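You operate a simulated robot arm through the tools that you are given. There is no shell and no other tool. Be economical: measure what you need, move in short steps, check, and stop when the job is done.

The job below is to be done with a simulated two-armed robot. You get a single attempt, and the scene is never put back.

## Task
Fetch the blue cap and set it on the blue plate. Put the purple glass block on the top of the packing table away on the top of the cooling rack. Take the blue battery and leave it on the teal plate. Put the teal vase on the bead bench top. Take the blue drop and leave it on the top of the deep bench. Put the second shortest blue ribbed bead on top of the purple spool. Pick up the green mandrel with one hand, pass it to the other hand and put it on the top of the deep bench. Pull the wash bench flap open. Do these in any order. Set down upright: blue battery, teal vase, second shortest blue ribbed bead.

It is judged by the outcome, as a careful person would: the job done as asked, and still so three seconds after it is handed in. It fails if anything else is knocked over, pushed out of place, dropped, spilled or broken. Lids that push on must go on centred and level and be pressed home; caps that screw on are set level and turned clockwise until they are tight.

## Robot
Two 7-joint arms with two-finger grippers on one trunk, on a base that drives. Base frame: it is fixed to the floor where the robot stands at the start and does not move with it; the origin is under the middle of the robot, x ahead of it, y to its left, z up. Readings come in m, degrees, newtons and seconds.
The left shoulder is at the start at [0.06, 0.179, 1.115], the right one opposite. Places, roughly: bead bench top [-3.4, -2.5, 0.8]; blue battery (6x5x8 cm) [0.4, 2.7, 0.4]; blue cap (3x3x4 cm) [0.5, 0.1, 0.9]; blue drop (3x3x10 cm) [-3.2, -0.4, 0.9]; blue plate (10x10x1 cm) [-3.3, -1.1, 0.9]; green mandrel (3x3x13 cm) [-3.3, 1.2, 1]; purple glass block (6x5x4 cm) [0.3, 2, 0.9]; purple spool (6x6x7 cm) [-3.3, 2, 0.9]; second shortest blue ribbed bead (4x4x5 cm) [-3.2, 0.2, 0.9]; teal plate (10x10x1 cm) [0.4, 2.5, 0.4]; teal vase (6x6x16 cm) [-3.3, -0.5, 0.9]; top of the cooling rack [-1.7, 0.5, 0.9]; top of the deep bench [-2.3, 2.6, 0.8]; wash bench flap [-2.8, -3.5, 0.4]. Payload 1.96 kg a hand.
The tool frame of a hand sits at the grasp point between the pads (the TCP): z along the fingers, y along the line on which they close. The tips reach 0.02 m beyond it. The gripper opens to 0.072 m. The gripper's body begins 0.038 m behind the TCP.
Orientation is that of the tool frame in the base frame, as a unit quaternion [x, y, z, w]. With the fingers straight down and closing along the base's y, the tool's x points along the base's -x, its y along +y and its z along -z.

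## Interface
- The arms move only by the tool send_rows. It takes "left_moves", "right_moves" or both (then of equal length, played together; a hand with none holds still); each is a list that holds one entry, the list of rows, each a list of 7 numbers: the turn, a rotation vector about the base's x, y, z in degrees, then the shift along the base's x, y, z in m, then the gripper command, from -1 (shut) to 1 (fully open), values between in proportion. In form: [[[rx, ry, rz, dx, dy, dz, claw], ...]]. A call has 1 to 12 rows; each row is the pose to reach, as a shift and turn from the pose commanded when the call began. A row lasts 0.2 s, in which the tool goes at most 0.05 m and 8.6 degrees; a call with a longer step from one row to the next is refused whole, and so is a gripper value outside its range. A pose out of reach is approached as far as the arm can. The call stops where the force on the tool passes 40 N (or 10 N more than at its start, if that is more) or the arm is blocked; 0.2 s more then pass. Each finger travels about 0.153 m/s and halts on what it meets, pressing with about 26 N; the grip force reading is that of the motor and also rises with nothing between the fingers. The clock runs only during rows and for 0.2 s after the last one: add rows that repeat a pose to give the fingers time. The reply holds the time, the measured pose of the TCP, the force on the tool along the base axes, the opening and the grip force, in the units named above and with some noise, with the torque about the TCP (base axes, N m) and any sound that the robot's microphone picked up, and new pictures: "pictures" is both (left out), scene, wrist or none (wrist: the cameras of the hands that moved).
- Cameras (640 x 400 px; columns grow to the right, rows downward): "scene" is now at [0.0148, 0.0191, 1.6633]; the picture's right is [0.24, -0.97, 0.00], its down [-0.75, -0.18, -0.64] and it looks along [0.62, 0.15, -0.77] (base axes); focal length 261 px, centre (320, 200). "left" rides on the left gripper at [0.071, -0.019, -0.082] in its tool frame; the picture's right is [0.26, 0.97, 0.00], its down [-0.67, 0.18, -0.72] and it looks along [-0.69, 0.19, 0.70] (tool axes); focal length 280 px, centre (320, 200). "right" rides on the right gripper at [0.071, 0.019, -0.082] in its tool frame; the picture's right is [-0.26, 0.97, 0.00], its down [-0.67, -0.18, -0.72] and it looks along [-0.69, -0.19, 0.70] (tool axes); focal length 280 px, centre (320, 200). There is no depth. A picture from a camera that has moved, and an enlarged one, comes with that camera's place and axes in the base frame and with its lens.
- move_column(by): slides the trunk up (or, below 0, down) by that many m; the arms and the scene camera ride with it, the base frame stays. It gives what a move gives, with no picture.
- base_move(legs): drives the robot by 1 to 6 legs, each [ahead, left, turn to the left] in m, m and degrees, along the robot's own axes; the way and the turn of a leg run together, so that a leg with both is an arc; at most 1.5 m and 180 degrees a leg. The arms and the cameras ride along, it lands a little off, and it stops where it bumps. It gives what a move gives, and a new picture of the scene camera.
- pan_tilt(pan, tilt): turns the head with the scene camera to pan (to the left, within 86 degrees either way) and tilt (down, from -29 to 69), counted from straight ahead of the robot. It gives what a move gives, and a new picture of the scene camera.
- inspect(camera, box): a new picture of the part [left, top, right, bottom] of that camera's present view, enlarged. No time passes.
- job_done(): hands the job in; it is judged then, once.

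Work in short steps. Places have to be worked out from the pictures, the camera data and where the tool is seen: move nearer, look again, correct. Check each grasp and each placing, and mend what went wrong. You have 483 turns and 360 pictures in all, those below and enlarged ones among them. Open the grippers and draw the arms clear of the work before you hand the job in, unless the task says otherwise; then end with one line.

The tools are called after "Request:" as name(argument=value, ...) on one line, values as JSON. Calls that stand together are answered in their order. send_rows: Moves the arms, as the interface text tells. Its arguments: {"type":"object","properties":{"left_moves":{"type":"array"},"right_moves":{"type":"array"},"pictures":{"type":"string","enum":["both","scene","wrist","none"]}},"required":[]} The other tools are called the same way: move_column (by) slides the trunk up or down; base_move (legs) drives the base; pan_tilt (pan, tilt) turns the head that bears the scene camera; inspect (camera, box) takes an enlarged picture of a part of a camera's view; job_done () hands the job in.

At the start:

```text
t: 0.0
left_tcp_pos: [0.396, 0.2757, 1.1304]
left_tcp_rot: [-0.001, 1.0, 0.0, 0.0]
left_force: [0.5, -0.1, 0.7]
left_wrist_torque: [0.01, -0.03, 0.01]
left_gripper_width: 0.0722
left_finger_force: 0.0
right_tcp_pos: [0.3907, -0.0892, 1.1335]
right_tcp_rot: [0.0, 1.0, 0.0, 0.0]
right_force: [-0.7, -0.3, 0.3]
right_wrist_torque: [-0.01, 0.0, 0.01]
right_gripper_width: 0.072
right_finger_force: 0.0
trunk travel left (down, up): [-0.76, 0.23]
robot x, y, heading: [0.0003, 0.0013, 0.1]
head pan, tilt: [13.8, 50.1]
```

scene: 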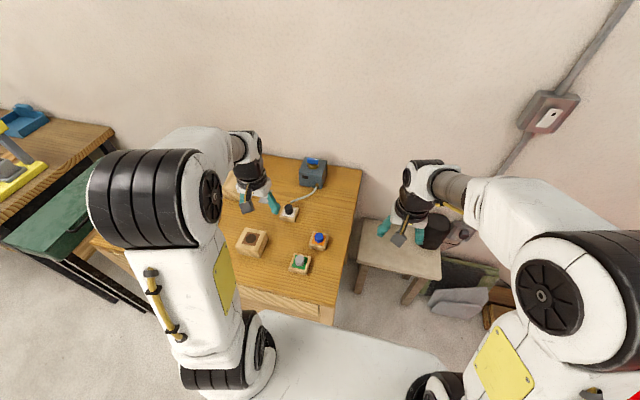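
right: 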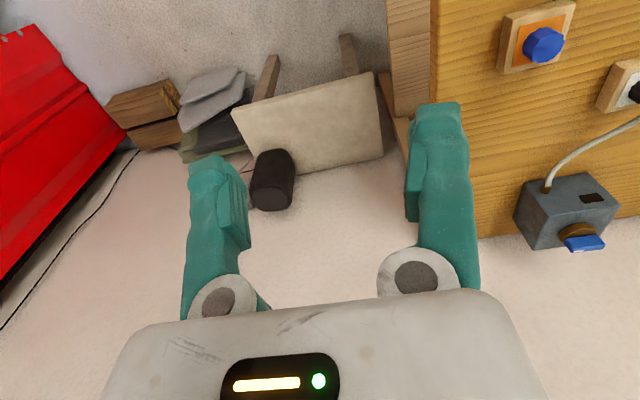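
left: 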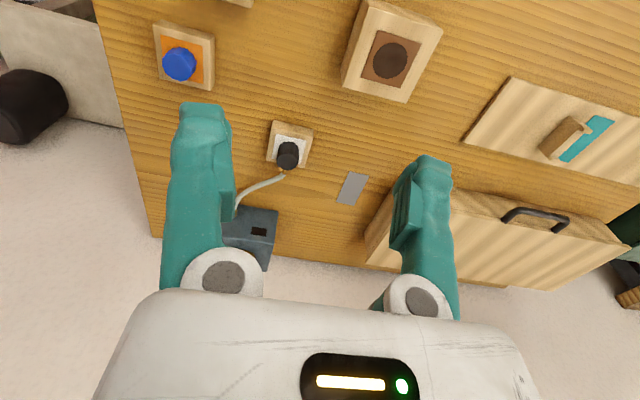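

I'll look closer at the bench in front, where the blue cap should be near (320,240).

Request:
inspect(camera="scene", box=[220, 140, 380, 300])

Request:
inspect(camera="left", box=[100, 0, 460, 225])

Request:
pan_tilt(pan=80, tilt=25)

```text
2.50 times, centred on (300, 220) of scene
camera zoom: at [0.0148, 0.0191, 1.6633], right [0.24, -0.97, 0.0], down [-0.75, -0.18, -0.64], along [0.62, 0.15, -0.77], focal length 652 px, centre (370, 150)
```

zoom: 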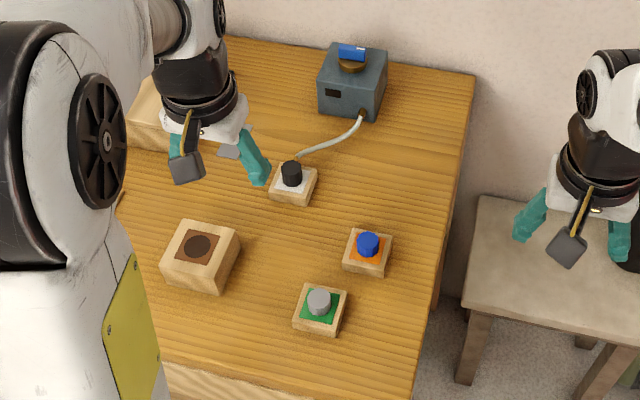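

```text
1.78 times, centred on (280, 112) of left
camera zoom: at [0.3248, 0.2569, 1.2111], right [-0.26, 0.97, 0.0], down [0.67, 0.18, 0.72], along [0.69, 0.19, -0.7], focal length 498 px, centre (391, 356)
```

zoom: 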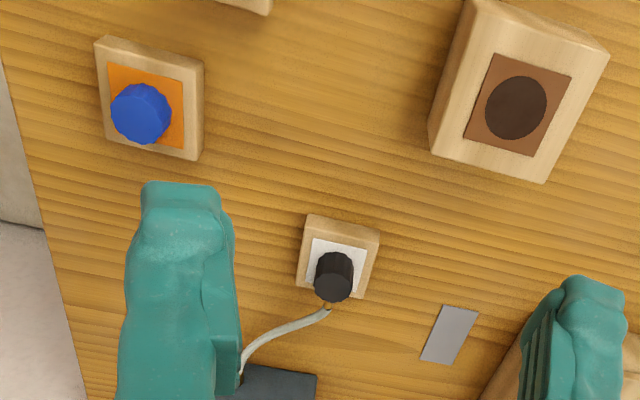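

```text
t: 1.4
left_tcp_pos: [0.395, 0.2762, 1.1311]
left_tcp_rot: [0.0, 1.0, 0.0, 0.0]
left_force: [-0.7, 0.8, -0.7]
left_wrist_torque: [0.02, 0.01, -0.01]
left_gripper_width: 0.0719
left_finger_force: 0.1
right_tcp_pos: [0.3911, -0.0872, 1.1332]
right_tcp_rot: [-0.001, 1.0, 0.0, -0.001]
right_force: [0.7, 0.9, -0.7]
right_wrist_torque: [-0.03, 0.01, -0.01]
right_gripper_width: 0.0721
right_finger_force: 0.1
trunk travel left (down, up): [-0.76, 0.23]
robot x, y, heading: [0.0002, -0.0001, 0.2]
head pan, tilt: [80.0, 25.0]
camera scene: at [-0.0437, 0.0915, 1.701], right [0.98, -0.17, 0.0], down [-0.07, -0.42, -0.91], along [0.16, 0.89, -0.42], focal length 261 px, centre (320, 200)
```

scene: 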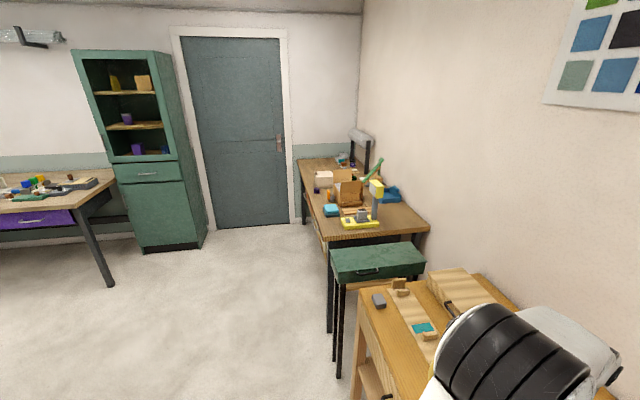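

The two views put the cap's top at about [0.479, 0.136, 0.883]. I bring the open left hand above it and look again.

Request:
send_rows(left_moves=[[[0, 0, 0, 0.03, -0.04, 0, 1], [0, 0, 0, 0.06, -0.08, 0, 1], [0, 0, 0, 0.084, -0.12, -0.02, 1], [0, 0, 0, 0.084, -0.14, -0.06, 1], [0, 0, 0, 0.084, -0.14, -0.1, 1], [0, 0, 0, 0.084, -0.14, -0.13, 1], [0, 0, 0, 0.084, -0.14, -0.15, 1]]], pictures="wrist")

Request:
pan_tilt(pan=13.8, tilt=50)

```text
refused: row 3 steps farther than a row can; nothing moved
```

```text
t: 2.7
left_tcp_pos: [0.3945, 0.2752, 1.131]
left_tcp_rot: [0.0, 1.0, 0.0, 0.001]
left_force: [0.2, 0.2, 0.5]
left_wrist_torque: [0.02, 0.0, 0.06]
left_gripper_width: 0.0723
left_finger_force: 0.1
right_tcp_pos: [0.3925, -0.0879, 1.1327]
right_tcp_rot: [0.0, 1.0, -0.001, 0.0]
right_force: [-0.7, -0.4, -0.3]
right_wrist_torque: [0.02, 0.01, 0.03]
right_gripper_width: 0.072
right_finger_force: 0.0
trunk travel left (down, up): [-0.76, 0.23]
robot x, y, heading: [-0.0013, 0.0024, -0.3]
head pan, tilt: [13.8, 50.0]
camera scene: at [0.0149, 0.0192, 1.6635], right [0.24, -0.97, 0.0], down [-0.74, -0.18, -0.64], along [0.62, 0.15, -0.77], focal length 261 px, centre (320, 200)
```

scene: 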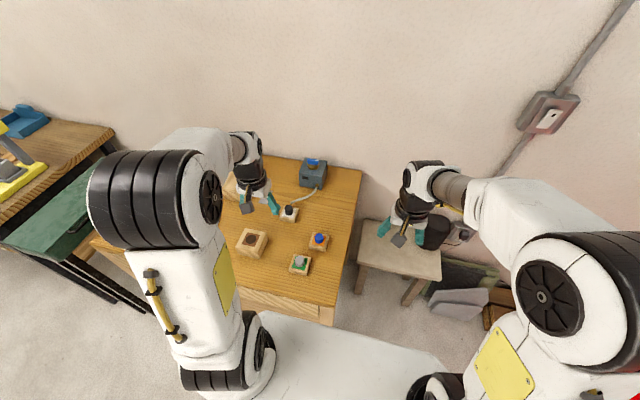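

One row was too long; I resend the same approach with smaller steps.

Request:
send_rows(left_moves=[[[0, 0, 0, 0.025, -0.04, 0, 1], [0, 0, 0, 0.05, -0.08, 0, 1], [0, 0, 0, 0.07, -0.12, 0, 1], [0, 0, 0, 0.084, -0.14, -0.03, 1], [0, 0, 0, 0.084, -0.14, -0.07, 1], [0, 0, 0, 0.084, -0.14, -0.11, 1], [0, 0, 0, 0.084, -0.14, -0.15, 1], [0, 0, 0, 0.084, -0.14, -0.15, 1]]], pictures="both")

```text
t: 4.5
left_tcp_pos: [0.4767, 0.1363, 0.9807]
left_tcp_rot: [0.0, 1.0, 0.001, 0.0]
left_force: [-0.4, -1.0, 0.7]
left_wrist_torque: [-0.05, 0.02, -0.01]
left_gripper_width: 0.0723
left_finger_force: 0.0
left hand out of reach, approached as far as the arm can: row 3
right_tcp_pos: [0.39, -0.0875, 1.1333]
right_tcp_rot: [-0.001, 1.0, -0.001, 0.001]
right_force: [-0.1, -0.2, -0.4]
right_wrist_torque: [-0.05, -0.04, -0.01]
right_gripper_width: 0.072
right_finger_force: 0.1
trunk travel left (down, up): [-0.76, 0.23]
robot x, y, heading: [0.0024, -0.0008, -0.1]
head pan, tilt: [13.8, 50.0]
camera scene: at [0.0135, 0.0197, 1.6635], right [0.24, -0.97, 0.0], down [-0.74, -0.18, -0.64], along [0.62, 0.15, -0.77], focal length 261 px, centre (320, 200)
camera left: at [0.407, 0.1172, 1.0615], right [-0.26, 0.96, 0.0], down [0.67, 0.18, 0.72], along [0.69, 0.19, -0.7], focal length 280 px, centre (320, 200)
```

scene: 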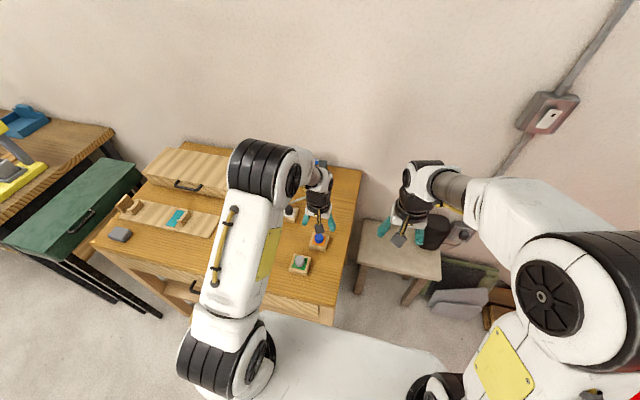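
left: 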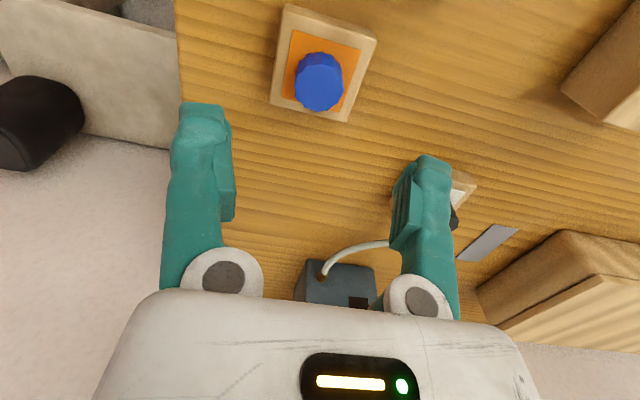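

The cap lies at about [0.481, 0.138], right under the hand. I go down to TCP z 0.875 and close.

Request:
send_rows(left_moves=[[[0, 0, 0, 0.004, 0.002, -0.04, 1], [0, 0, 0, 0.004, 0.002, -0.075, 1], [0, 0, 0, 0.004, 0.002, -0.1, 1], [0, 0, 0, 0.004, 0.002, -0.106, 1], [0, 0, 0, 0.004, 0.002, -0.106, 1]]], pictures="wrist")

```text
t: 5.7
left_tcp_pos: [0.4833, 0.1383, 0.8757]
left_tcp_rot: [0.0, 1.0, -0.001, 0.0]
left_force: [-0.6, -0.4, 0.4]
left_wrist_torque: [0.0, 0.03, 0.0]
left_gripper_width: 0.0721
left_finger_force: 0.0
right_tcp_pos: [0.3912, -0.0884, 1.1334]
right_tcp_rot: [0.0, 1.0, 0.0, 0.001]
right_force: [0.1, 0.1, -0.8]
right_wrist_torque: [-0.01, -0.02, -0.01]
right_gripper_width: 0.072
right_finger_force: 0.0
trunk travel left (down, up): [-0.76, 0.23]
robot x, y, heading: [-0.0004, 0.0034, -0.1]
head pan, tilt: [13.8, 50.0]
camera left: at [0.4126, 0.1191, 0.9551], right [-0.26, 0.96, 0.0], down [0.67, 0.18, 0.72], along [0.69, 0.19, -0.7], focal length 280 px, centre (320, 200)
```

left: 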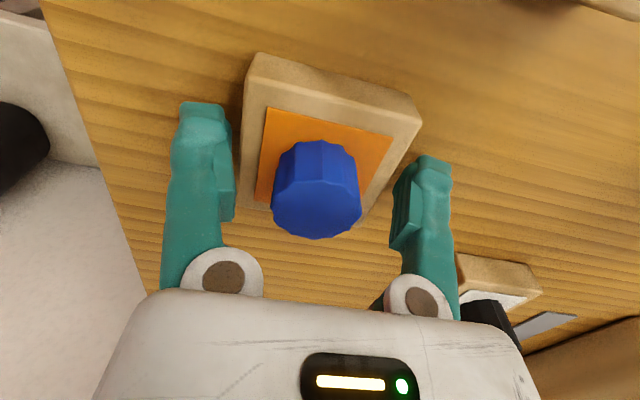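

The cap is centred between the pads. I close and lift a little.

Request:
send_rows(left_moves=[[[0, 0, 0, 0, 0, 0, 0], [0, 0, 0, 0, 0, 0, -1], [0, 0, 0, 0, 0, 0, -1], [0, 0, 0, 0, 0, 0.02, -1], [0, 0, 0, 0, 0, 0.06, -1], [0, 0, 0, 0, 0, 0.1, -1]]], pictures="wrist")

```text
t: 6.6
left_tcp_pos: [0.4826, 0.1371, 0.8756]
left_tcp_rot: [0.001, 1.0, -0.001, -0.002]
left_force: [5.9, -5.4, -13.5]
left_wrist_torque: [0.87, 0.35, 0.19]
left_gripper_width: 0.0602
left_finger_force: 40.0
right_tcp_pos: [0.3938, -0.0885, 1.1325]
right_tcp_rot: [0.001, 1.0, 0.0, -0.001]
right_force: [0.4, 0.4, 0.0]
right_wrist_torque: [-0.01, 0.02, -0.01]
right_gripper_width: 0.0722
right_finger_force: 0.1
trunk travel left (down, up): [-0.76, 0.23]
robot x, y, heading: [-0.0017, -0.0019, -0.3]
head pan, tilt: [13.8, 50.0]
stopped in row 4 (left hand): the force on the tool passed its limit at 60 N (the readings are from after the stop); the commanded pose is now the measured one
camera left: at [0.413, 0.1172, 0.956], right [-0.26, 0.97, 0.0], down [0.68, 0.18, 0.71], along [0.69, 0.19, -0.7], focal length 280 px, centre (320, 200)
```

left: 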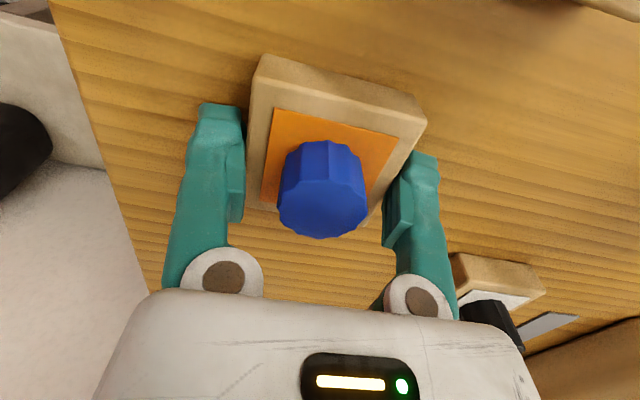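

The tips closed on the wooden block below the cap. I open, rise about 13 mm and close on the cap only.

Request:
send_rows(left_moves=[[[0, 0, 0, 0, 0, 0, 1], [0, 0, 0, 0, 0.001, 0.0, 1], [0, 0, 0, 0, 0.001, 0.013, 1], [0, 0, 0, 0, 0.001, 0.013, 0.2], [0, 0, 0, 0, 0.001, 0.013, -1], [0, 0, 0, 0, 0.001, 0.013, -1], [0, 0, 0, 0, 0.001, 0.013, -1]]], pictures="wrist")

```text
t: 8.2
left_tcp_pos: [0.482, 0.1372, 0.8922]
left_tcp_rot: [0.001, 1.0, 0.0, 0.002]
left_force: [3.5, 0.7, 29.2]
left_wrist_torque: [0.0, -0.05, 0.02]
left_gripper_width: 0.0275
left_finger_force: 25.8
right_tcp_pos: [0.3907, -0.0894, 1.1343]
right_tcp_rot: [0.0, 1.0, 0.0, 0.001]
right_force: [0.6, 0.3, 0.5]
right_wrist_torque: [-0.03, -0.01, 0.01]
right_gripper_width: 0.072
right_finger_force: 0.2
trunk travel left (down, up): [-0.76, 0.23]
robot x, y, heading: [0.0001, -0.0001, -0.1]
head pan, tilt: [13.8, 50.0]
camera left: at [0.4106, 0.1184, 0.9724], right [-0.26, 0.97, 0.0], down [0.67, 0.18, 0.72], along [0.69, 0.19, -0.7], focal length 280 px, centre (320, 200)
```

left: 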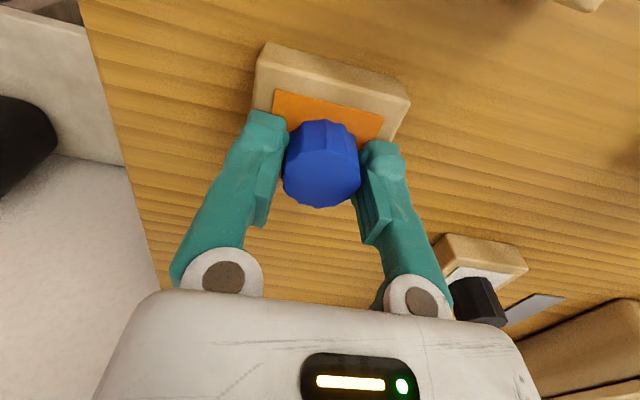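

Width 27.5 mm: the cap is held. I lift straight up slowly.

Request:
send_rows(left_moves=[[[0, 0, 0, 0, 0, 0.01, -1], [0, 0, 0, 0, 0, 0.02, -1], [0, 0, 0, 0, 0, 0.04, -1], [0, 0, 0, 0, 0, 0.08, -1], [0, 0, 0, 0, 0, 0.12, -1], [0, 0, 0, 0, 0, 0.12, -1]]], pictures="both")

```text
t: 9.6
left_tcp_pos: [0.4817, 0.1383, 1.0096]
left_tcp_rot: [0.0, 1.0, -0.002, -0.002]
left_force: [0.3, 0.1, 0.0]
left_wrist_torque: [0.0, 0.0, -0.02]
left_gripper_width: 0.0271
left_finger_force: 26.6
right_tcp_pos: [0.3924, -0.0886, 1.132]
right_tcp_rot: [0.0, 1.0, 0.0, -0.001]
right_force: [0.0, 0.3, 0.1]
right_wrist_torque: [0.05, 0.0, -0.02]
right_gripper_width: 0.0718
right_finger_force: 0.1
trunk travel left (down, up): [-0.76, 0.23]
robot x, y, heading: [-0.0023, -0.0012, 0.2]
head pan, tilt: [13.8, 50.0]
camera scene: at [0.0159, 0.0191, 1.6635], right [0.24, -0.97, 0.0], down [-0.74, -0.18, -0.64], along [0.62, 0.15, -0.77], focal length 261 px, centre (320, 200)
camera left: at [0.4121, 0.1189, 1.0905], right [-0.26, 0.97, 0.0], down [0.68, 0.18, 0.71], along [0.69, 0.19, -0.7], focal length 280 px, centre (320, 200)
```

scene: 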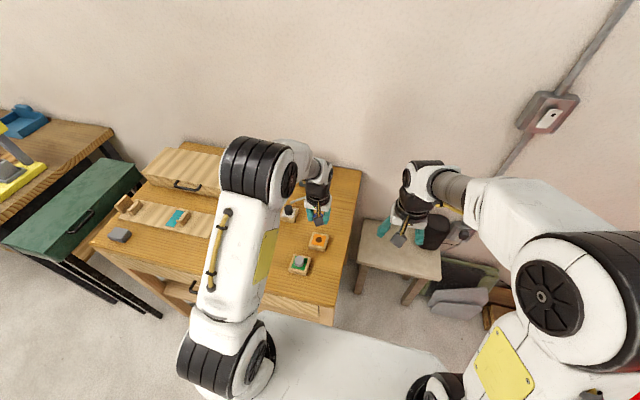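
left: 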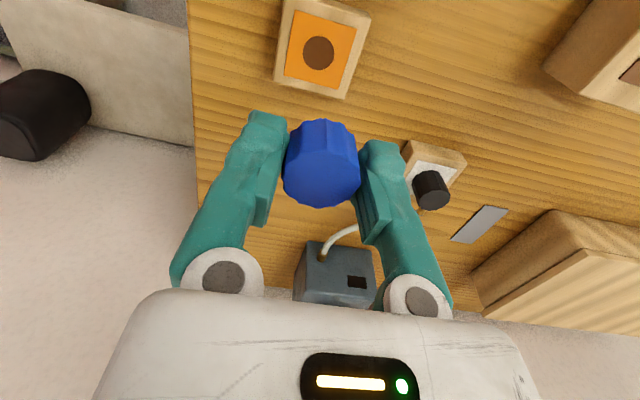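

Cap free and held. I draw the left hand back and up, then back off and drive left toward the packing table.

Request:
send_rows(left_moves=[[[0, 0, 0, -0.03, 0.03, 0.02, -1], [0, 0, 0, -0.06, 0.06, 0.04, -1], [0, 0, 0, -0.09, 0.09, 0.06, -1], [0, 0, 0, -0.09, 0.12, 0.1, -1], [0, 0, 0, -0.09, 0.14, 0.12, -1]]], pictures="none")

Request:
base_move(legs=[[-0.5, 0, 0], [0, 1.5, 0], [0, 0.6, 0]])

Request:
pan_tilt(pan=0, tilt=35)

```text
t: 10.8
left_tcp_pos: [0.3912, 0.2787, 1.1305]
left_tcp_rot: [0.001, 1.0, -0.001, -0.001]
left_force: [0.6, -0.1, -0.5]
left_wrist_torque: [0.03, 0.03, -0.02]
left_gripper_width: 0.0273
left_finger_force: 26.4
right_tcp_pos: [0.3916, -0.0887, 1.133]
right_tcp_rot: [0.001, 1.0, 0.0, 0.001]
right_force: [0.6, 0.0, -0.4]
right_wrist_torque: [0.02, 0.0, 0.03]
right_gripper_width: 0.0721
right_finger_force: 0.1
trunk travel left (down, up): [-0.76, 0.23]
robot x, y, heading: [-0.0004, 0.0025, -0.0]
head pan, tilt: [13.8, 50.0]
```

```text
t: 23.8
left_tcp_pos: [-0.1125, 2.3766, 1.1311]
left_tcp_rot: [-0.001, 1.0, 0.0, -0.002]
left_force: [-0.4, 0.0, 0.0]
left_wrist_torque: [-0.01, 0.03, 0.04]
left_gripper_width: 0.027
left_finger_force: 25.3
right_tcp_pos: [-0.1115, 2.0099, 1.1334]
right_tcp_rot: [-0.001, 1.0, 0.0, -0.001]
right_force: [-0.1, -0.5, -0.1]
right_wrist_torque: [0.02, -0.02, -0.02]
right_gripper_width: 0.072
right_finger_force: 0.0
trunk travel left (down, up): [-0.76, 0.23]
robot x, y, heading: [-0.5026, 2.096, -0.0]
head pan, tilt: [13.8, 50.0]
camera scene: at [-0.4887, 2.1161, 1.6635], right [0.24, -0.97, 0.0], down [-0.74, -0.18, -0.64], along [0.62, 0.16, -0.77], focal length 261 px, centre (320, 200)
```

scene: 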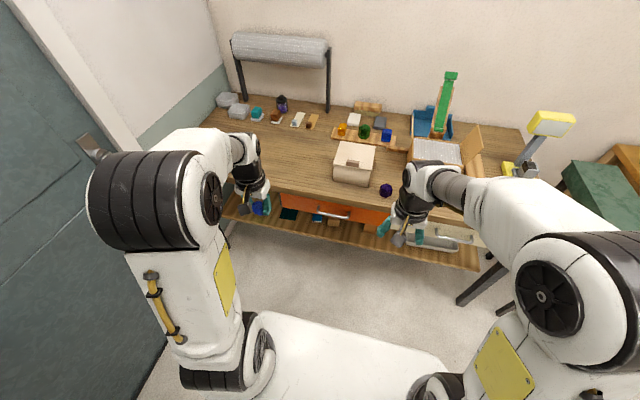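

```text
t: 24.6
left_tcp_pos: [-0.1131, 2.3762, 1.1303]
left_tcp_rot: [-0.001, 1.0, -0.001, -0.001]
left_force: [-0.1, -0.3, -0.6]
left_wrist_torque: [0.0, -0.01, -0.01]
left_gripper_width: 0.027
left_finger_force: 26.1
right_tcp_pos: [-0.1114, 2.0105, 1.1331]
right_tcp_rot: [-0.002, 1.0, 0.001, 0.0]
right_force: [0.4, 0.2, 0.3]
right_wrist_torque: [0.02, -0.01, 0.05]
right_gripper_width: 0.072
right_finger_force: 0.1
trunk travel left (down, up): [-0.76, 0.23]
robot x, y, heading: [-0.5018, 2.0984, -0.0]
head pan, tilt: [0.0, 35.0]
camera scene: at [-0.4755, 2.0984, 1.6852], right [0.0, -1.0, 0.0], down [-0.57, 0.0, -0.82], along [0.82, 0.0, -0.57], focal length 261 px, centre (320, 200)
```

scene: 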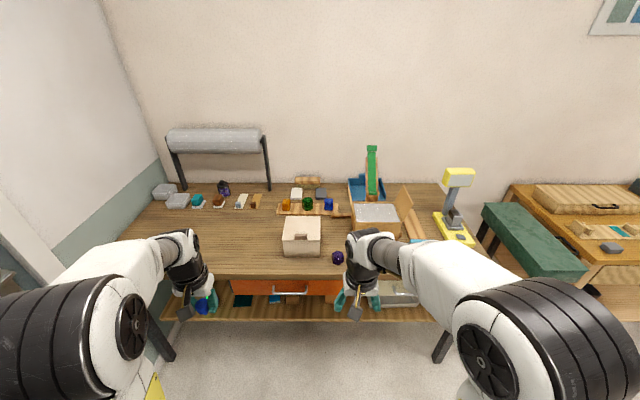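

The purple block is at the table's front edge around (337,258), about [0.295, 2.03]. I zoom there and on the lower shelf.

Request:
inspect(camera="scene", box=[265, 200, 425, 300])

Request:
inspect(camera="scene", box=[150, 250, 390, 400])

Request:
inspect(camera="right", box=[0, 0, 640, 400])

```text
4.00 times, centred on (345, 250) of scene
camera zoom: at [-0.4755, 2.0984, 1.6852], right [0.0, -1.0, 0.0], down [-0.57, 0.0, -0.82], along [0.82, 0.0, -0.57], focal length 1043 px, centre (220, 0)
```

zoom: 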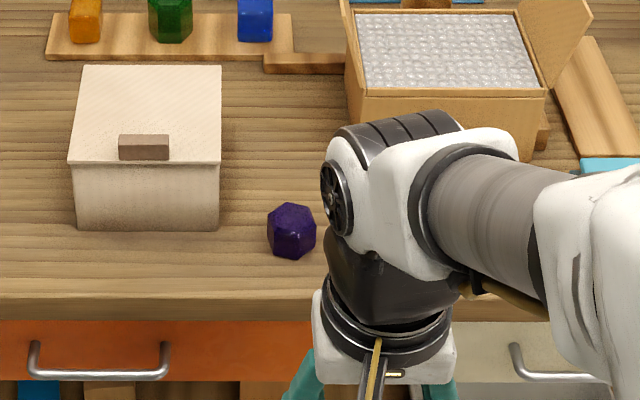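

```text
2.67 times, centred on (270, 325) of scene
camera zoom: at [-0.4755, 2.0984, 1.6852], right [0.0, -1.0, 0.0], down [-0.57, 0.0, -0.82], along [0.82, 0.0, -0.57], focal length 695 px, centre (453, -133)
```

zoom: 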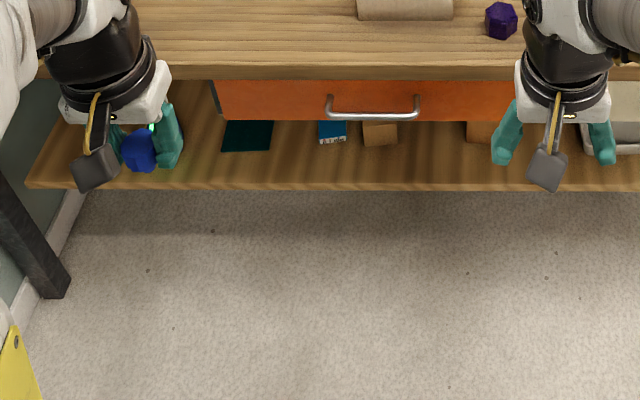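

```text
1.00 times, centred on (320, 200) of right (not enlarged: the box is as wide or as high as the picture)
camera zoom: at [-0.1823, 2.0279, 1.2136], right [0.26, 0.97, 0.0], down [0.67, -0.18, 0.72], along [0.69, -0.19, -0.7], focal length 280 px, centre (320, 200)
```

zoom: 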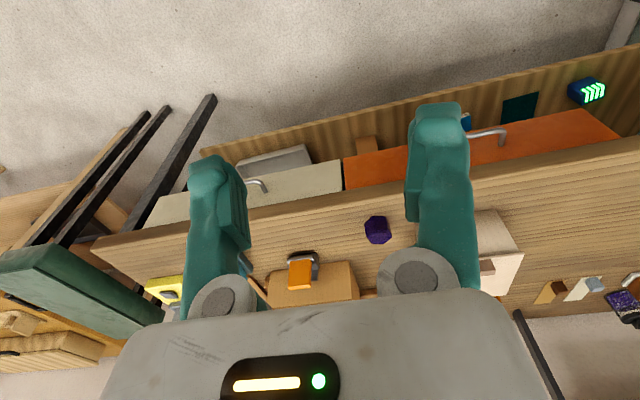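

Block estimated around [0.29, 2.025, 0.85]. I drive forward 0.38 m so the right hand is over it.

Request:
base_move(legs=[[0.38, 0, 0]])

Request:
inspect(camera="right", box=[0, 0, 640, 400])

```text
t: 27.0
left_tcp_pos: [0.2691, 2.3764, 1.1305]
left_tcp_rot: [-0.001, 1.0, -0.001, -0.001]
left_force: [-0.6, -0.6, -0.6]
left_wrist_torque: [-0.02, 0.0, 0.0]
left_gripper_width: 0.0273
left_finger_force: 25.9
right_tcp_pos: [0.2695, 2.012, 1.1325]
right_tcp_rot: [-0.002, 1.0, -0.001, 0.0]
right_force: [0.6, 0.6, 0.6]
right_wrist_torque: [-0.02, 0.02, -0.02]
right_gripper_width: 0.072
right_finger_force: 0.0
trunk travel left (down, up): [-0.76, 0.23]
robot x, y, heading: [-0.1247, 2.0946, 0.5]
head pan, tilt: [0.0, 35.0]
camera scene: at [-0.0943, 2.0992, 1.6852], right [0.0, -1.0, 0.0], down [-0.57, 0.0, -0.82], along [0.82, 0.0, -0.57], focal length 261 px, centre (320, 200)
```

scene: 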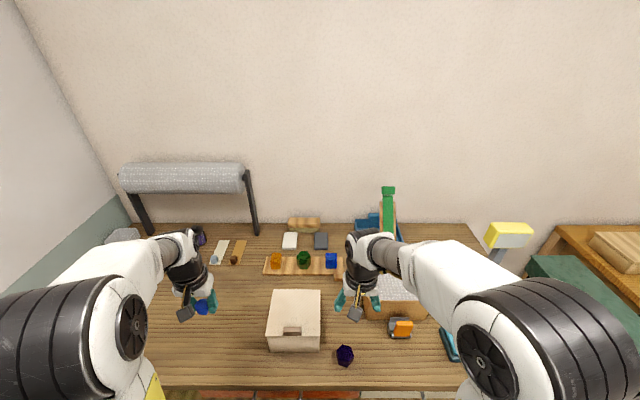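

```text
1.00 times, centred on (320, 200) of right (not enlarged: the box is as wide or as high as the picture)
camera zoom: at [0.199, 2.0289, 1.2137], right [0.26, 0.97, 0.0], down [0.67, -0.18, 0.72], along [0.69, -0.19, -0.7], focal length 280 px, centre (320, 200)
```

zoom: 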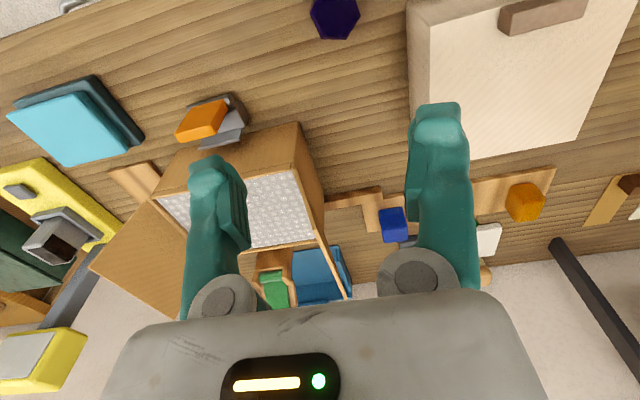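

Block triangulates to about [0.274, 2.025, 0.876]. I lower the right hand above it.

Request:
send_rows(right_moves=[[[0, 0, 0, 0.005, 0.013, -0.04, 1], [0, 0, 0, 0.005, 0.013, -0.08, 1], [0, 0, 0, 0.005, 0.013, -0.12, 1], [0, 0, 0, 0.005, 0.013, -0.16, 1], [0, 0, 0, 0.005, 0.013, -0.17, 1]]], pictures="wrist")

```text
t: 28.2
left_tcp_pos: [0.2679, 2.3775, 1.1311]
left_tcp_rot: [-0.001, 1.0, 0.0, -0.001]
left_force: [0.3, -0.1, -0.3]
left_wrist_torque: [-0.01, -0.01, 0.01]
left_gripper_width: 0.0272
left_finger_force: 26.3
right_tcp_pos: [0.2747, 2.0249, 0.9623]
right_tcp_rot: [-0.002, 1.0, 0.0, 0.001]
right_force: [0.4, -0.2, -0.8]
right_wrist_torque: [0.02, 0.0, 0.03]
right_gripper_width: 0.0718
right_finger_force: 0.0
trunk travel left (down, up): [-0.76, 0.23]
robot x, y, heading: [-0.1231, 2.0967, 0.3]
head pan, tilt: [0.0, 35.0]
camera right: at [0.2041, 2.0419, 1.0436], right [0.26, 0.97, 0.0], down [0.67, -0.18, 0.72], along [0.69, -0.19, -0.7], focal length 280 px, centre (320, 200)
```

right: 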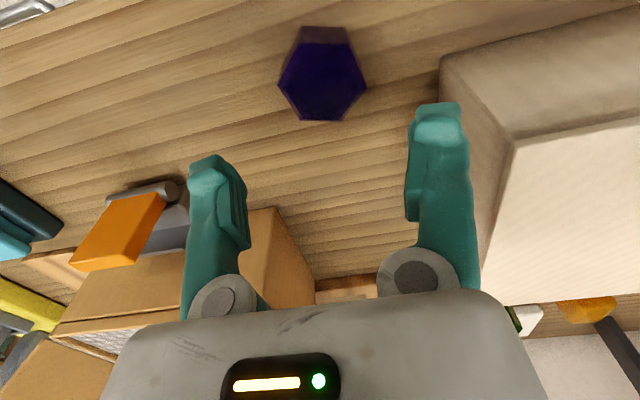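

The hexagon's flats lie about 8° from my closing line; centre at [0.272, 2.024]. I turn 8°, go down to z≈0.865 and close.

Request:
send_rows(right_moves=[[[0, 0, 4, -0.001, -0.001, -0.04, 1], [0, 0, 8, -0.002, -0.001, -0.07, 1], [0, 0, 8, -0.002, -0.001, -0.085, 1], [0, 0, 8, -0.002, -0.001, -0.097, 1], [0, 0, 8, -0.002, -0.001, -0.097, 1]]], pictures="wrist")

```text
t: 29.4
left_tcp_pos: [0.2683, 2.3776, 1.1312]
left_tcp_rot: [-0.001, 1.0, 0.0, -0.001]
left_force: [0.0, 0.5, 0.2]
left_wrist_torque: [0.02, 0.02, 0.01]
left_gripper_width: 0.0269
left_finger_force: 26.0
right_tcp_pos: [0.2723, 2.0237, 0.867]
right_tcp_rot: [-0.071, 0.997, 0.0, 0.002]
right_force: [-0.4, 0.1, 16.7]
right_wrist_torque: [0.29, 0.09, 0.21]
right_gripper_width: 0.072
right_finger_force: 0.1
trunk travel left (down, up): [-0.76, 0.23]
robot x, y, heading: [-0.1233, 2.0991, 0.1]
head pan, tilt: [0.0, 35.0]
camera right: at [0.2, 2.0314, 0.9479], right [0.12, 0.99, 0.0], down [0.69, -0.08, 0.72], along [0.71, -0.09, -0.7], focal length 280 px, centre (320, 200)
```

right: 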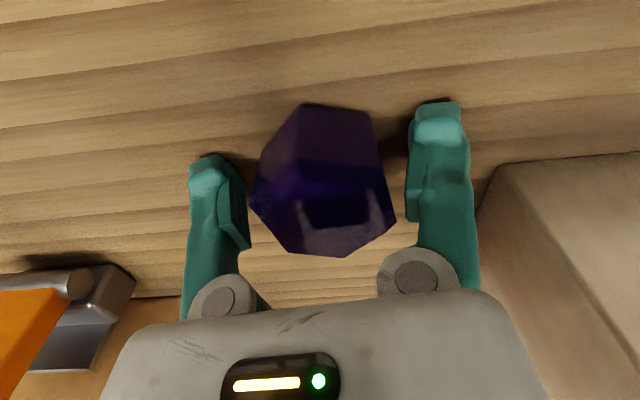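

Tips touch the table (z≈0.847). I rise 4 mm and close.

Request:
send_rows(right_moves=[[[0, 0, 0, 0, 0, 0.004, 1], [0, 0, 0, 0, 0, 0.004, 0.5], [0, 0, 0, 0, 0, 0.004, 0], [0, 0, 0, 0, 0, 0.004, -1], [0, 0, 0, 0, 0, 0.004, -1]]], pictures="wrist")

```text
t: 30.6
left_tcp_pos: [0.2688, 2.3776, 1.1305]
left_tcp_rot: [-0.001, 1.0, -0.001, -0.001]
left_force: [-0.1, -0.4, 0.4]
left_wrist_torque: [0.01, -0.02, 0.01]
left_gripper_width: 0.0272
left_finger_force: 26.0
right_tcp_pos: [0.2724, 2.0232, 0.8704]
right_tcp_rot: [-0.072, 0.997, 0.0, 0.001]
right_force: [0.4, -0.1, 0.1]
right_wrist_torque: [-0.03, -0.01, 0.0]
right_gripper_width: 0.0596
right_finger_force: 26.1
trunk travel left (down, up): [-0.76, 0.23]
robot x, y, heading: [-0.1222, 2.0989, -0.1]
head pan, tilt: [0.0, 35.0]
camera right: at [0.2005, 2.0309, 0.9509], right [0.12, 0.99, 0.0], down [0.69, -0.08, 0.72], along [0.71, -0.09, -0.7], focal length 280 px, centre (320, 200)
```

right: 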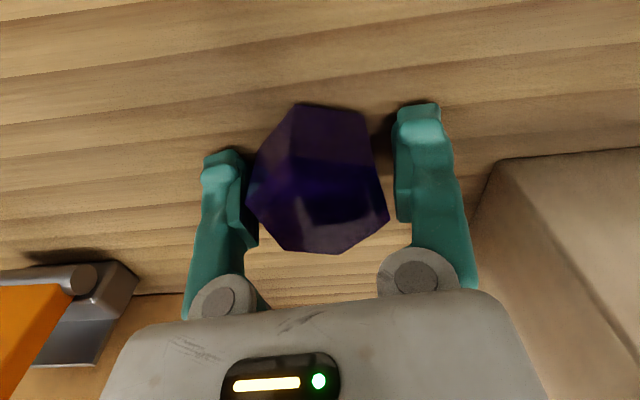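

Gripped at 59.6 mm with 26 N. I lift a little to check that the hold is secure.

Request:
send_rows(right_moves=[[[0, 0, 0, 0, 0, 0.01, -1], [0, 0, 0, 0, 0, 0.02, -1], [0, 0, 0, 0, 0, 0.03, -1], [0, 0, 0, 0, 0, 0.03, -1]]], pictures="wrist")

```text
t: 31.6
left_tcp_pos: [0.2696, 2.3784, 1.1304]
left_tcp_rot: [-0.001, 1.0, 0.0, -0.002]
left_force: [0.1, -0.5, -0.4]
left_wrist_torque: [-0.01, 0.0, -0.01]
left_gripper_width: 0.0272
left_finger_force: 26.0
right_tcp_pos: [0.273, 2.0229, 0.8996]
right_tcp_rot: [-0.072, 0.997, 0.0, 0.0]
right_force: [-0.7, -0.4, -2.1]
right_wrist_torque: [-0.02, 0.03, 0.0]
right_gripper_width: 0.0599
right_finger_force: 26.3
trunk travel left (down, up): [-0.76, 0.23]
robot x, y, heading: [-0.1196, 2.0964, 0.1]
head pan, tilt: [0.0, 35.0]
camera right: at [0.2008, 2.0312, 0.9805], right [0.12, 0.99, 0.0], down [0.69, -0.08, 0.72], along [0.71, -0.09, -0.7], focal length 280 px, centre (320, 200)
```

right: 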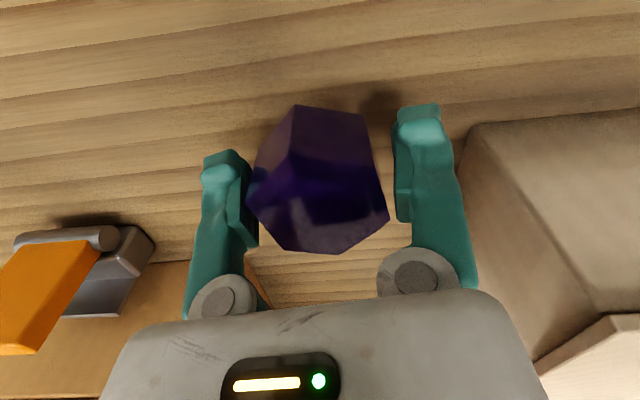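

It lifts. I check how the pads sit on it.

Request:
inspect(camera="right", box=[180, 80, 460, 280])

```text
2.00 times, centred on (320, 180) of right
camera zoom: at [0.2008, 2.0312, 0.9805], right [0.12, 0.99, 0.0], down [0.69, -0.08, 0.72], along [0.71, -0.09, -0.7], focal length 561 px, centre (320, 240)
```

zoom: 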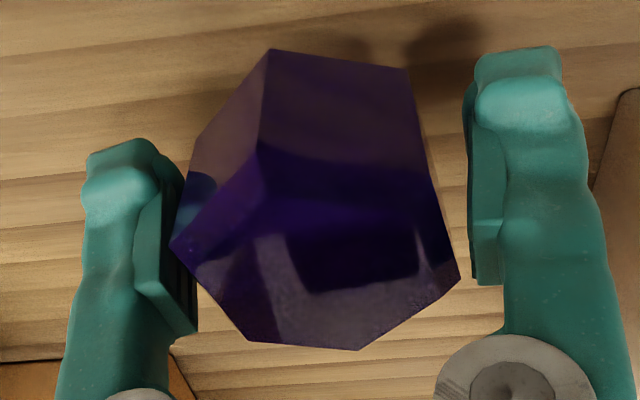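

The pads sit on two opposite flats, so the grip is good. I raise the block, back away from the table and turn around to see the cooling rack.

Request:
send_rows(right_moves=[[[0, 0, 0, 0, 0, 0.04, -1], [0, 0, 0, 0, 0, 0.08, -1], [0, 0, 0, 0, 0, 0.12, -1], [0, 0, 0, 0, 0, 0.16, -1], [0, 0, 0, 0, 0, 0.2, -1]]], pictures="none")

Request:
base_move(legs=[[-0.65, 0, 0], [0, 0, -140]])

```text
t: 32.8
left_tcp_pos: [0.2685, 2.378, 1.1314]
left_tcp_rot: [-0.001, 1.0, 0.0, -0.001]
left_force: [-0.5, 0.8, -0.5]
left_wrist_torque: [0.0, 0.02, 0.01]
left_gripper_width: 0.0273
left_finger_force: 26.1
right_tcp_pos: [0.2723, 2.0225, 1.0999]
right_tcp_rot: [-0.072, 0.997, 0.0, 0.0]
right_force: [0.7, -0.2, -1.0]
right_wrist_torque: [-0.01, -0.02, -0.03]
right_gripper_width: 0.0598
right_finger_force: 26.2
trunk travel left (down, up): [-0.76, 0.23]
robot x, y, heading: [-0.1232, 2.1011, 0.2]
head pan, tilt: [0.0, 35.0]
```

```text
t: 42.1
left_tcp_pos: [-0.8843, 1.6292, 1.1304]
left_tcp_rot: [0.939, 0.345, 0.0, -0.001]
left_force: [-0.1, -0.4, -0.2]
left_wrist_torque: [0.03, -0.01, 0.02]
left_gripper_width: 0.0269
left_finger_force: 26.2
right_tcp_pos: [-1.1183, 1.8986, 1.0994]
right_tcp_rot: [0.912, 0.409, 0.0, 0.0]
right_force: [-0.1, 1.0, -1.4]
right_wrist_torque: [0.02, -0.01, -0.01]
right_gripper_width: 0.0595
right_finger_force: 25.9
trunk travel left (down, up): [-0.76, 0.23]
robot x, y, heading: [-0.7678, 2.0956, -139.8]
head pan, tilt: [0.0, 35.0]
camera scene: at [-0.7889, 2.0774, 1.6852], right [-0.65, 0.76, 0.0], down [0.44, 0.37, -0.82], along [-0.62, -0.53, -0.57], focal length 261 px, centre (320, 200)
```

scene: 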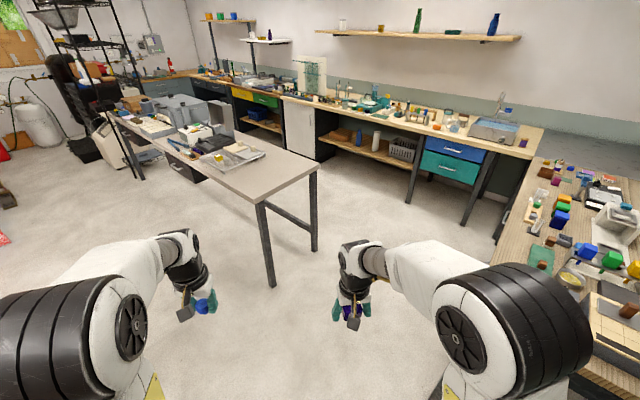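

The rack tray is on the island table at about [-1.65, 0.55]; the table's end is at y≈1.05, x from -1.46 to -1.98. I turn to face -x and slide along to its +x side.

Request:
base_move(legs=[[0, 0, -40.2], [0, 1.5, 0], [0.1, 0.12, 0]])

```text
t: 52.4
left_tcp_pos: [-1.2569, 0.1981, 1.1302]
left_tcp_rot: [1.0, -0.001, 0.0, 0.0]
left_force: [-0.3, -0.1, 0.6]
left_wrist_torque: [0.02, 0.02, -0.02]
left_gripper_width: 0.0273
left_finger_force: 26.5
right_tcp_pos: [-1.2604, 0.5534, 1.1001]
right_tcp_rot: [0.998, 0.071, -0.001, 0.0]
right_force: [-0.4, 0.1, -1.3]
right_wrist_torque: [0.05, 0.02, 0.03]
right_gripper_width: 0.0592
right_finger_force: 26.0
trunk travel left (down, up): [-0.76, 0.23]
robot x, y, heading: [-0.8638, 0.476, 180.0]
head pan, tilt: [0.0, 35.0]
camera scene: at [-0.8931, 0.4773, 1.6853], right [0.0, 1.0, 0.0], down [0.57, 0.0, -0.82], along [-0.82, 0.0, -0.57], focal length 261 px, centre (320, 200)
```

scene: 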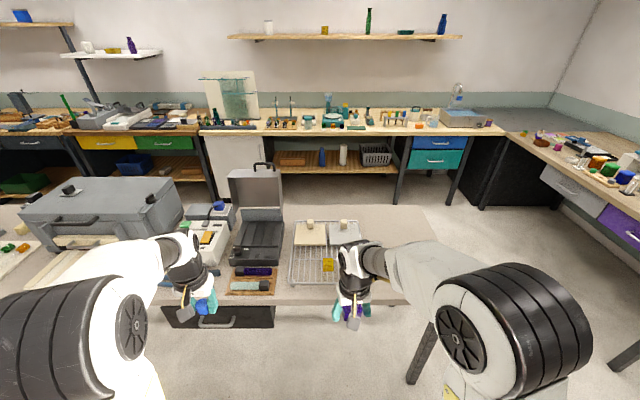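

The rack is straight ahead. I zoom on it to choose a free spot.

Request:
inspect(camera="scene", box=[220, 190, 420, 315])

Request:
inspect(camera="right", box=[0, 0, 640, 400])

```text
3.20 times, centred on (320, 252) of scene
camera zoom: at [-0.8931, 0.4773, 1.6853], right [0.0, 1.0, 0.0], down [0.57, 0.0, -0.82], along [-0.82, 0.0, -0.57], focal length 834 px, centre (320, 32)
```

zoom: 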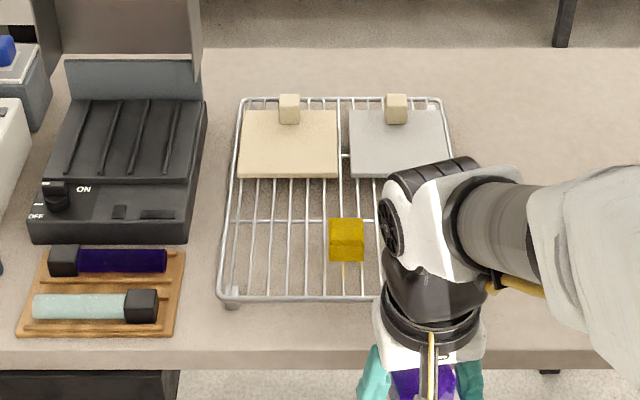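

```text
1.00 times, centred on (320, 200) of right (not enlarged: the box is as wide or as high as the picture)
camera zoom: at [-1.1863, 0.5426, 1.1799], right [-0.13, -0.99, 0.0], down [-0.69, 0.09, 0.72], along [-0.71, 0.09, -0.7], focal length 280 px, centre (320, 200)
```

zoom: 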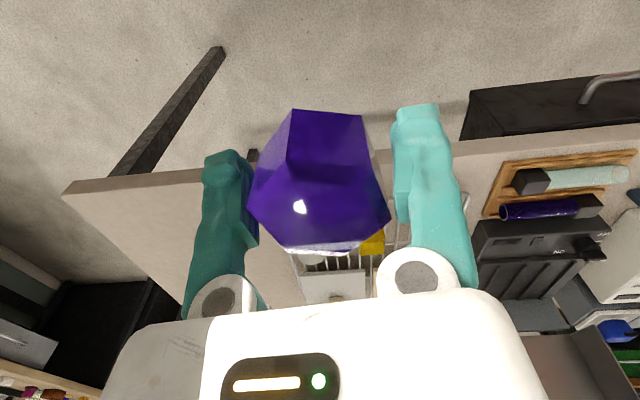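

Rack spans about x -1.50…-1.86, y 0.37…0.64, with a yellow block at [-1.57, 0.51]. The free spot right of it is about [-1.605, 0.588]. I drive ahead 0.28 m.

Request:
base_move(legs=[[0.28, 0, 0]])

Request:
inspect(camera="right", box=[0, 0, 640, 400])

```text
t: 54.4
left_tcp_pos: [-1.5375, 0.1986, 1.1298]
left_tcp_rot: [1.0, -0.001, 0.001, -0.001]
left_force: [0.6, -0.4, 0.8]
left_wrist_torque: [0.0, -0.02, 0.0]
left_gripper_width: 0.0274
left_finger_force: 26.0
right_tcp_pos: [-1.5403, 0.5536, 1.0985]
right_tcp_rot: [0.998, 0.07, 0.0, 0.001]
right_force: [-0.1, -1.4, -1.7]
right_wrist_torque: [0.01, 0.01, -0.01]
right_gripper_width: 0.0591
right_finger_force: 25.9
trunk travel left (down, up): [-0.76, 0.23]
robot x, y, heading: [-1.1494, 0.4746, 180.2]
head pan, tilt: [0.0, 35.0]
camera scene: at [-1.174, 0.4762, 1.6852], right [0.0, 1.0, 0.0], down [0.57, 0.0, -0.82], along [-0.82, 0.0, -0.57], focal length 261 px, centre (320, 200)
```

scene: 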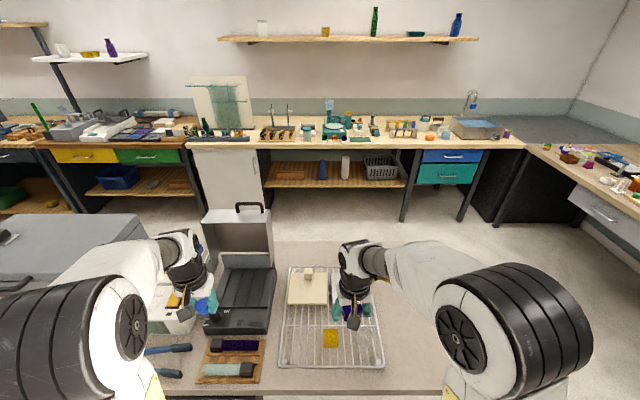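

```text
1.00 times, centred on (320, 200) of right (not enlarged: the box is as wide or as high as the picture)
camera zoom: at [-1.4671, 0.542, 1.1799], right [-0.13, -0.99, 0.0], down [-0.69, 0.09, 0.72], along [-0.71, 0.09, -0.7], focal length 280 px, centre (320, 200)
```

zoom: 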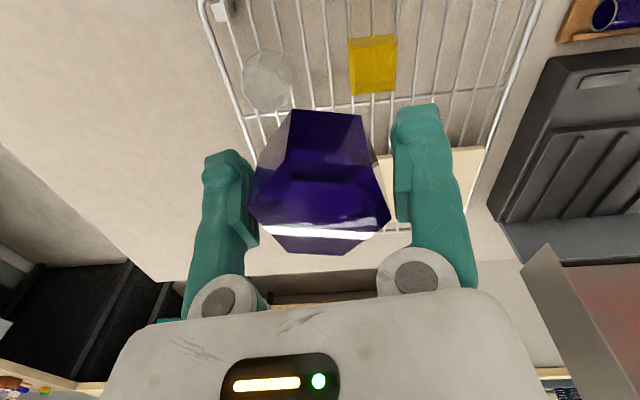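

A clear glass piece sits at [-1.57, 0.60], so that spot is taken. The left of the yellow block, about [-1.60, 0.428], is bare. I move there at height first.

Request:
send_rows(right_moves=[[[0, 0, 0, -0.02, -0.035, 0, -1], [0, 0, 0, -0.04, -0.07, 0, -1], [0, 0, 0, -0.06, -0.105, 0, -1], [0, 0, 0, -0.06, -0.126, -0.02, -1], [0, 0, 0, -0.06, -0.126, -0.06, -1], [0, 0, 0, -0.06, -0.126, -0.1, -1], [0, 0, 0, -0.06, -0.126, -0.1, -1]]])

```text
t: 56.0
left_tcp_pos: [-1.5387, 0.1966, 1.1308]
left_tcp_rot: [1.0, -0.001, 0.001, -0.001]
left_force: [-0.4, 0.1, -0.4]
left_wrist_torque: [0.01, -0.02, -0.01]
left_gripper_width: 0.0271
left_finger_force: 26.3
right_tcp_pos: [-1.6004, 0.425, 0.9982]
right_tcp_rot: [0.998, 0.07, 0.0, -0.001]
right_force: [0.1, 0.0, -1.7]
right_wrist_torque: [-0.02, 0.01, 0.03]
right_gripper_width: 0.0589
right_finger_force: 26.3
right hand out of reach, approached as far as the arm can: row 3
trunk travel left (down, up): [-0.76, 0.23]
robot x, y, heading: [-1.1451, 0.4752, 179.9]
head pan, tilt: [0.0, 35.0]
camera scene: at [-1.1744, 0.4756, 1.6852], right [0.0, 1.0, 0.0], down [0.57, 0.0, -0.82], along [-0.82, 0.0, -0.57], focal length 261 px, centre (320, 200)
camera right: at [-1.5275, 0.4142, 1.0791], right [-0.13, -0.99, 0.0], down [-0.69, 0.09, 0.72], along [-0.71, 0.09, -0.7], focal length 280 px, centre (320, 200)
```

scene: 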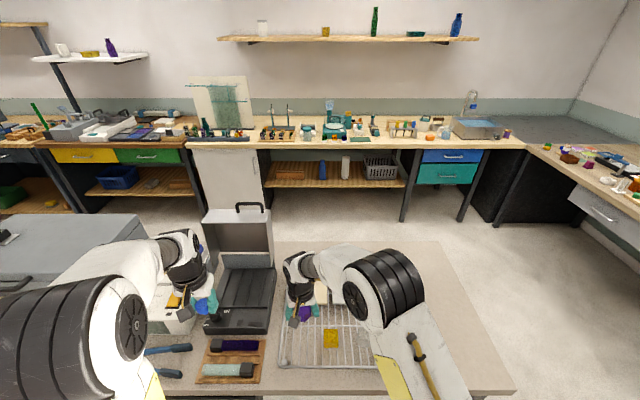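
right: 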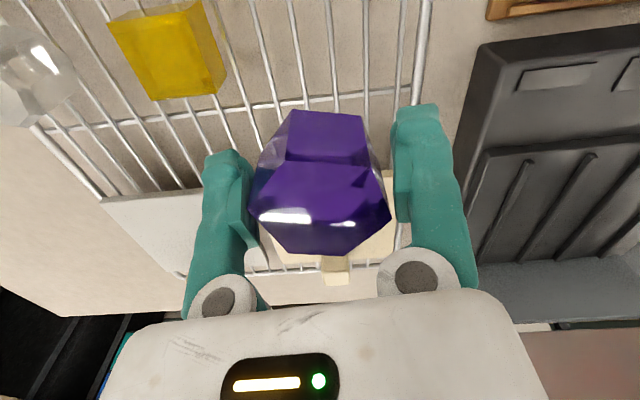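

Clear of both the yellow block and the rim. I lower in small steps until contact.

Request:
send_rows(right_moves=[[[0, 0, 0, 0.012, 0.001, -0.02, -1], [0, 0, 0, 0.012, 0.001, -0.035, -1], [0, 0, 0, 0.012, 0.001, -0.045, -1], [0, 0, 0, 0.012, 0.001, -0.05, -1], [0, 0, 0, 0.012, 0.001, -0.05, -1]]], pictures="wrist")

```text
t: 57.2
left_tcp_pos: [-1.5382, 0.1983, 1.1302]
left_tcp_rot: [1.0, -0.001, 0.001, 0.0]
left_force: [0.2, 0.3, 0.1]
left_wrist_torque: [-0.01, 0.02, 0.03]
left_gripper_width: 0.0269
left_finger_force: 25.9
right_tcp_pos: [-1.5887, 0.4265, 0.9479]
right_tcp_rot: [0.998, 0.07, 0.001, -0.001]
right_force: [-0.8, 0.2, -0.5]
right_wrist_torque: [0.02, 0.01, 0.01]
right_gripper_width: 0.0587
right_finger_force: 25.7
trunk travel left (down, up): [-0.76, 0.23]
robot x, y, heading: [-1.1471, 0.4762, 180.1]
head pan, tilt: [0.0, 35.0]
camera right: at [-1.5156, 0.4164, 1.029], right [-0.13, -0.99, 0.0], down [-0.69, 0.09, 0.72], along [-0.71, 0.09, -0.7], focal length 280 px, centre (320, 200)
```

right: 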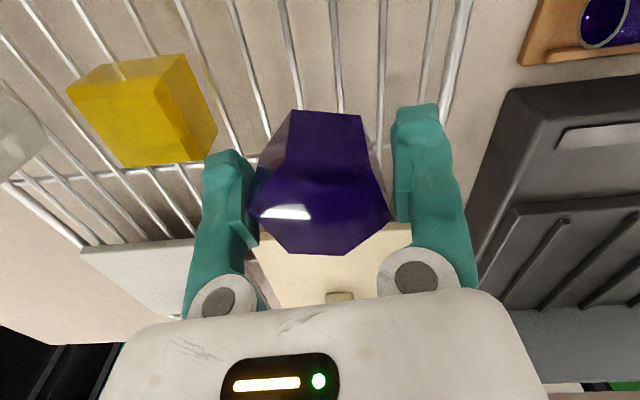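

Still above. I continue down in small steps, nudging 3 mm away from the yellow block.

Request:
send_rows(right_moves=[[[0, 0, 0, 0.0, -0.003, -0.005, -1], [0, 0, 0, 0.0, -0.003, -0.01, -1], [0, 0, 0, 0.0, -0.003, -0.014, -1], [0, 0, 0, 0, -0.003, -0.014, -1]]], pictures="wrist")

```text
t: 58.2
left_tcp_pos: [-1.5386, 0.1966, 1.1304]
left_tcp_rot: [1.0, -0.001, 0.001, -0.001]
left_force: [-0.4, -0.2, 0.1]
left_wrist_torque: [0.02, 0.04, 0.0]
left_gripper_width: 0.027
left_finger_force: 26.6
right_tcp_pos: [-1.5891, 0.4237, 0.9349]
right_tcp_rot: [0.998, 0.069, 0.0, 0.0]
right_force: [0.4, 0.3, -1.8]
right_wrist_torque: [-0.04, 0.0, -0.01]
right_gripper_width: 0.0586
right_finger_force: 25.1
trunk travel left (down, up): [-0.76, 0.23]
robot x, y, heading: [-1.1454, 0.4797, 180.0]
head pan, tilt: [0.0, 35.0]
camera right: at [-1.5157, 0.4136, 1.0153], right [-0.13, -0.99, 0.0], down [-0.69, 0.09, 0.72], along [-0.71, 0.09, -0.7], focal length 280 px, centre (320, 200)
```

right: 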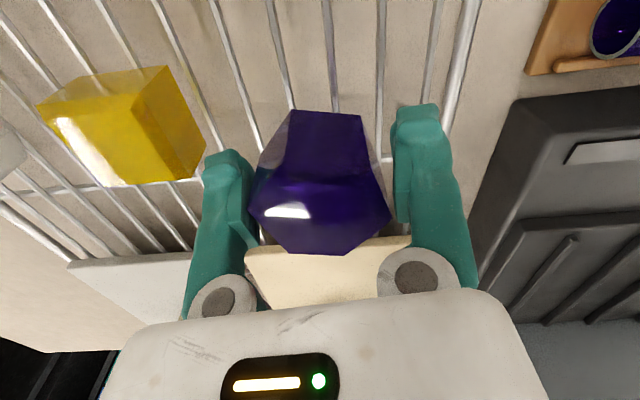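

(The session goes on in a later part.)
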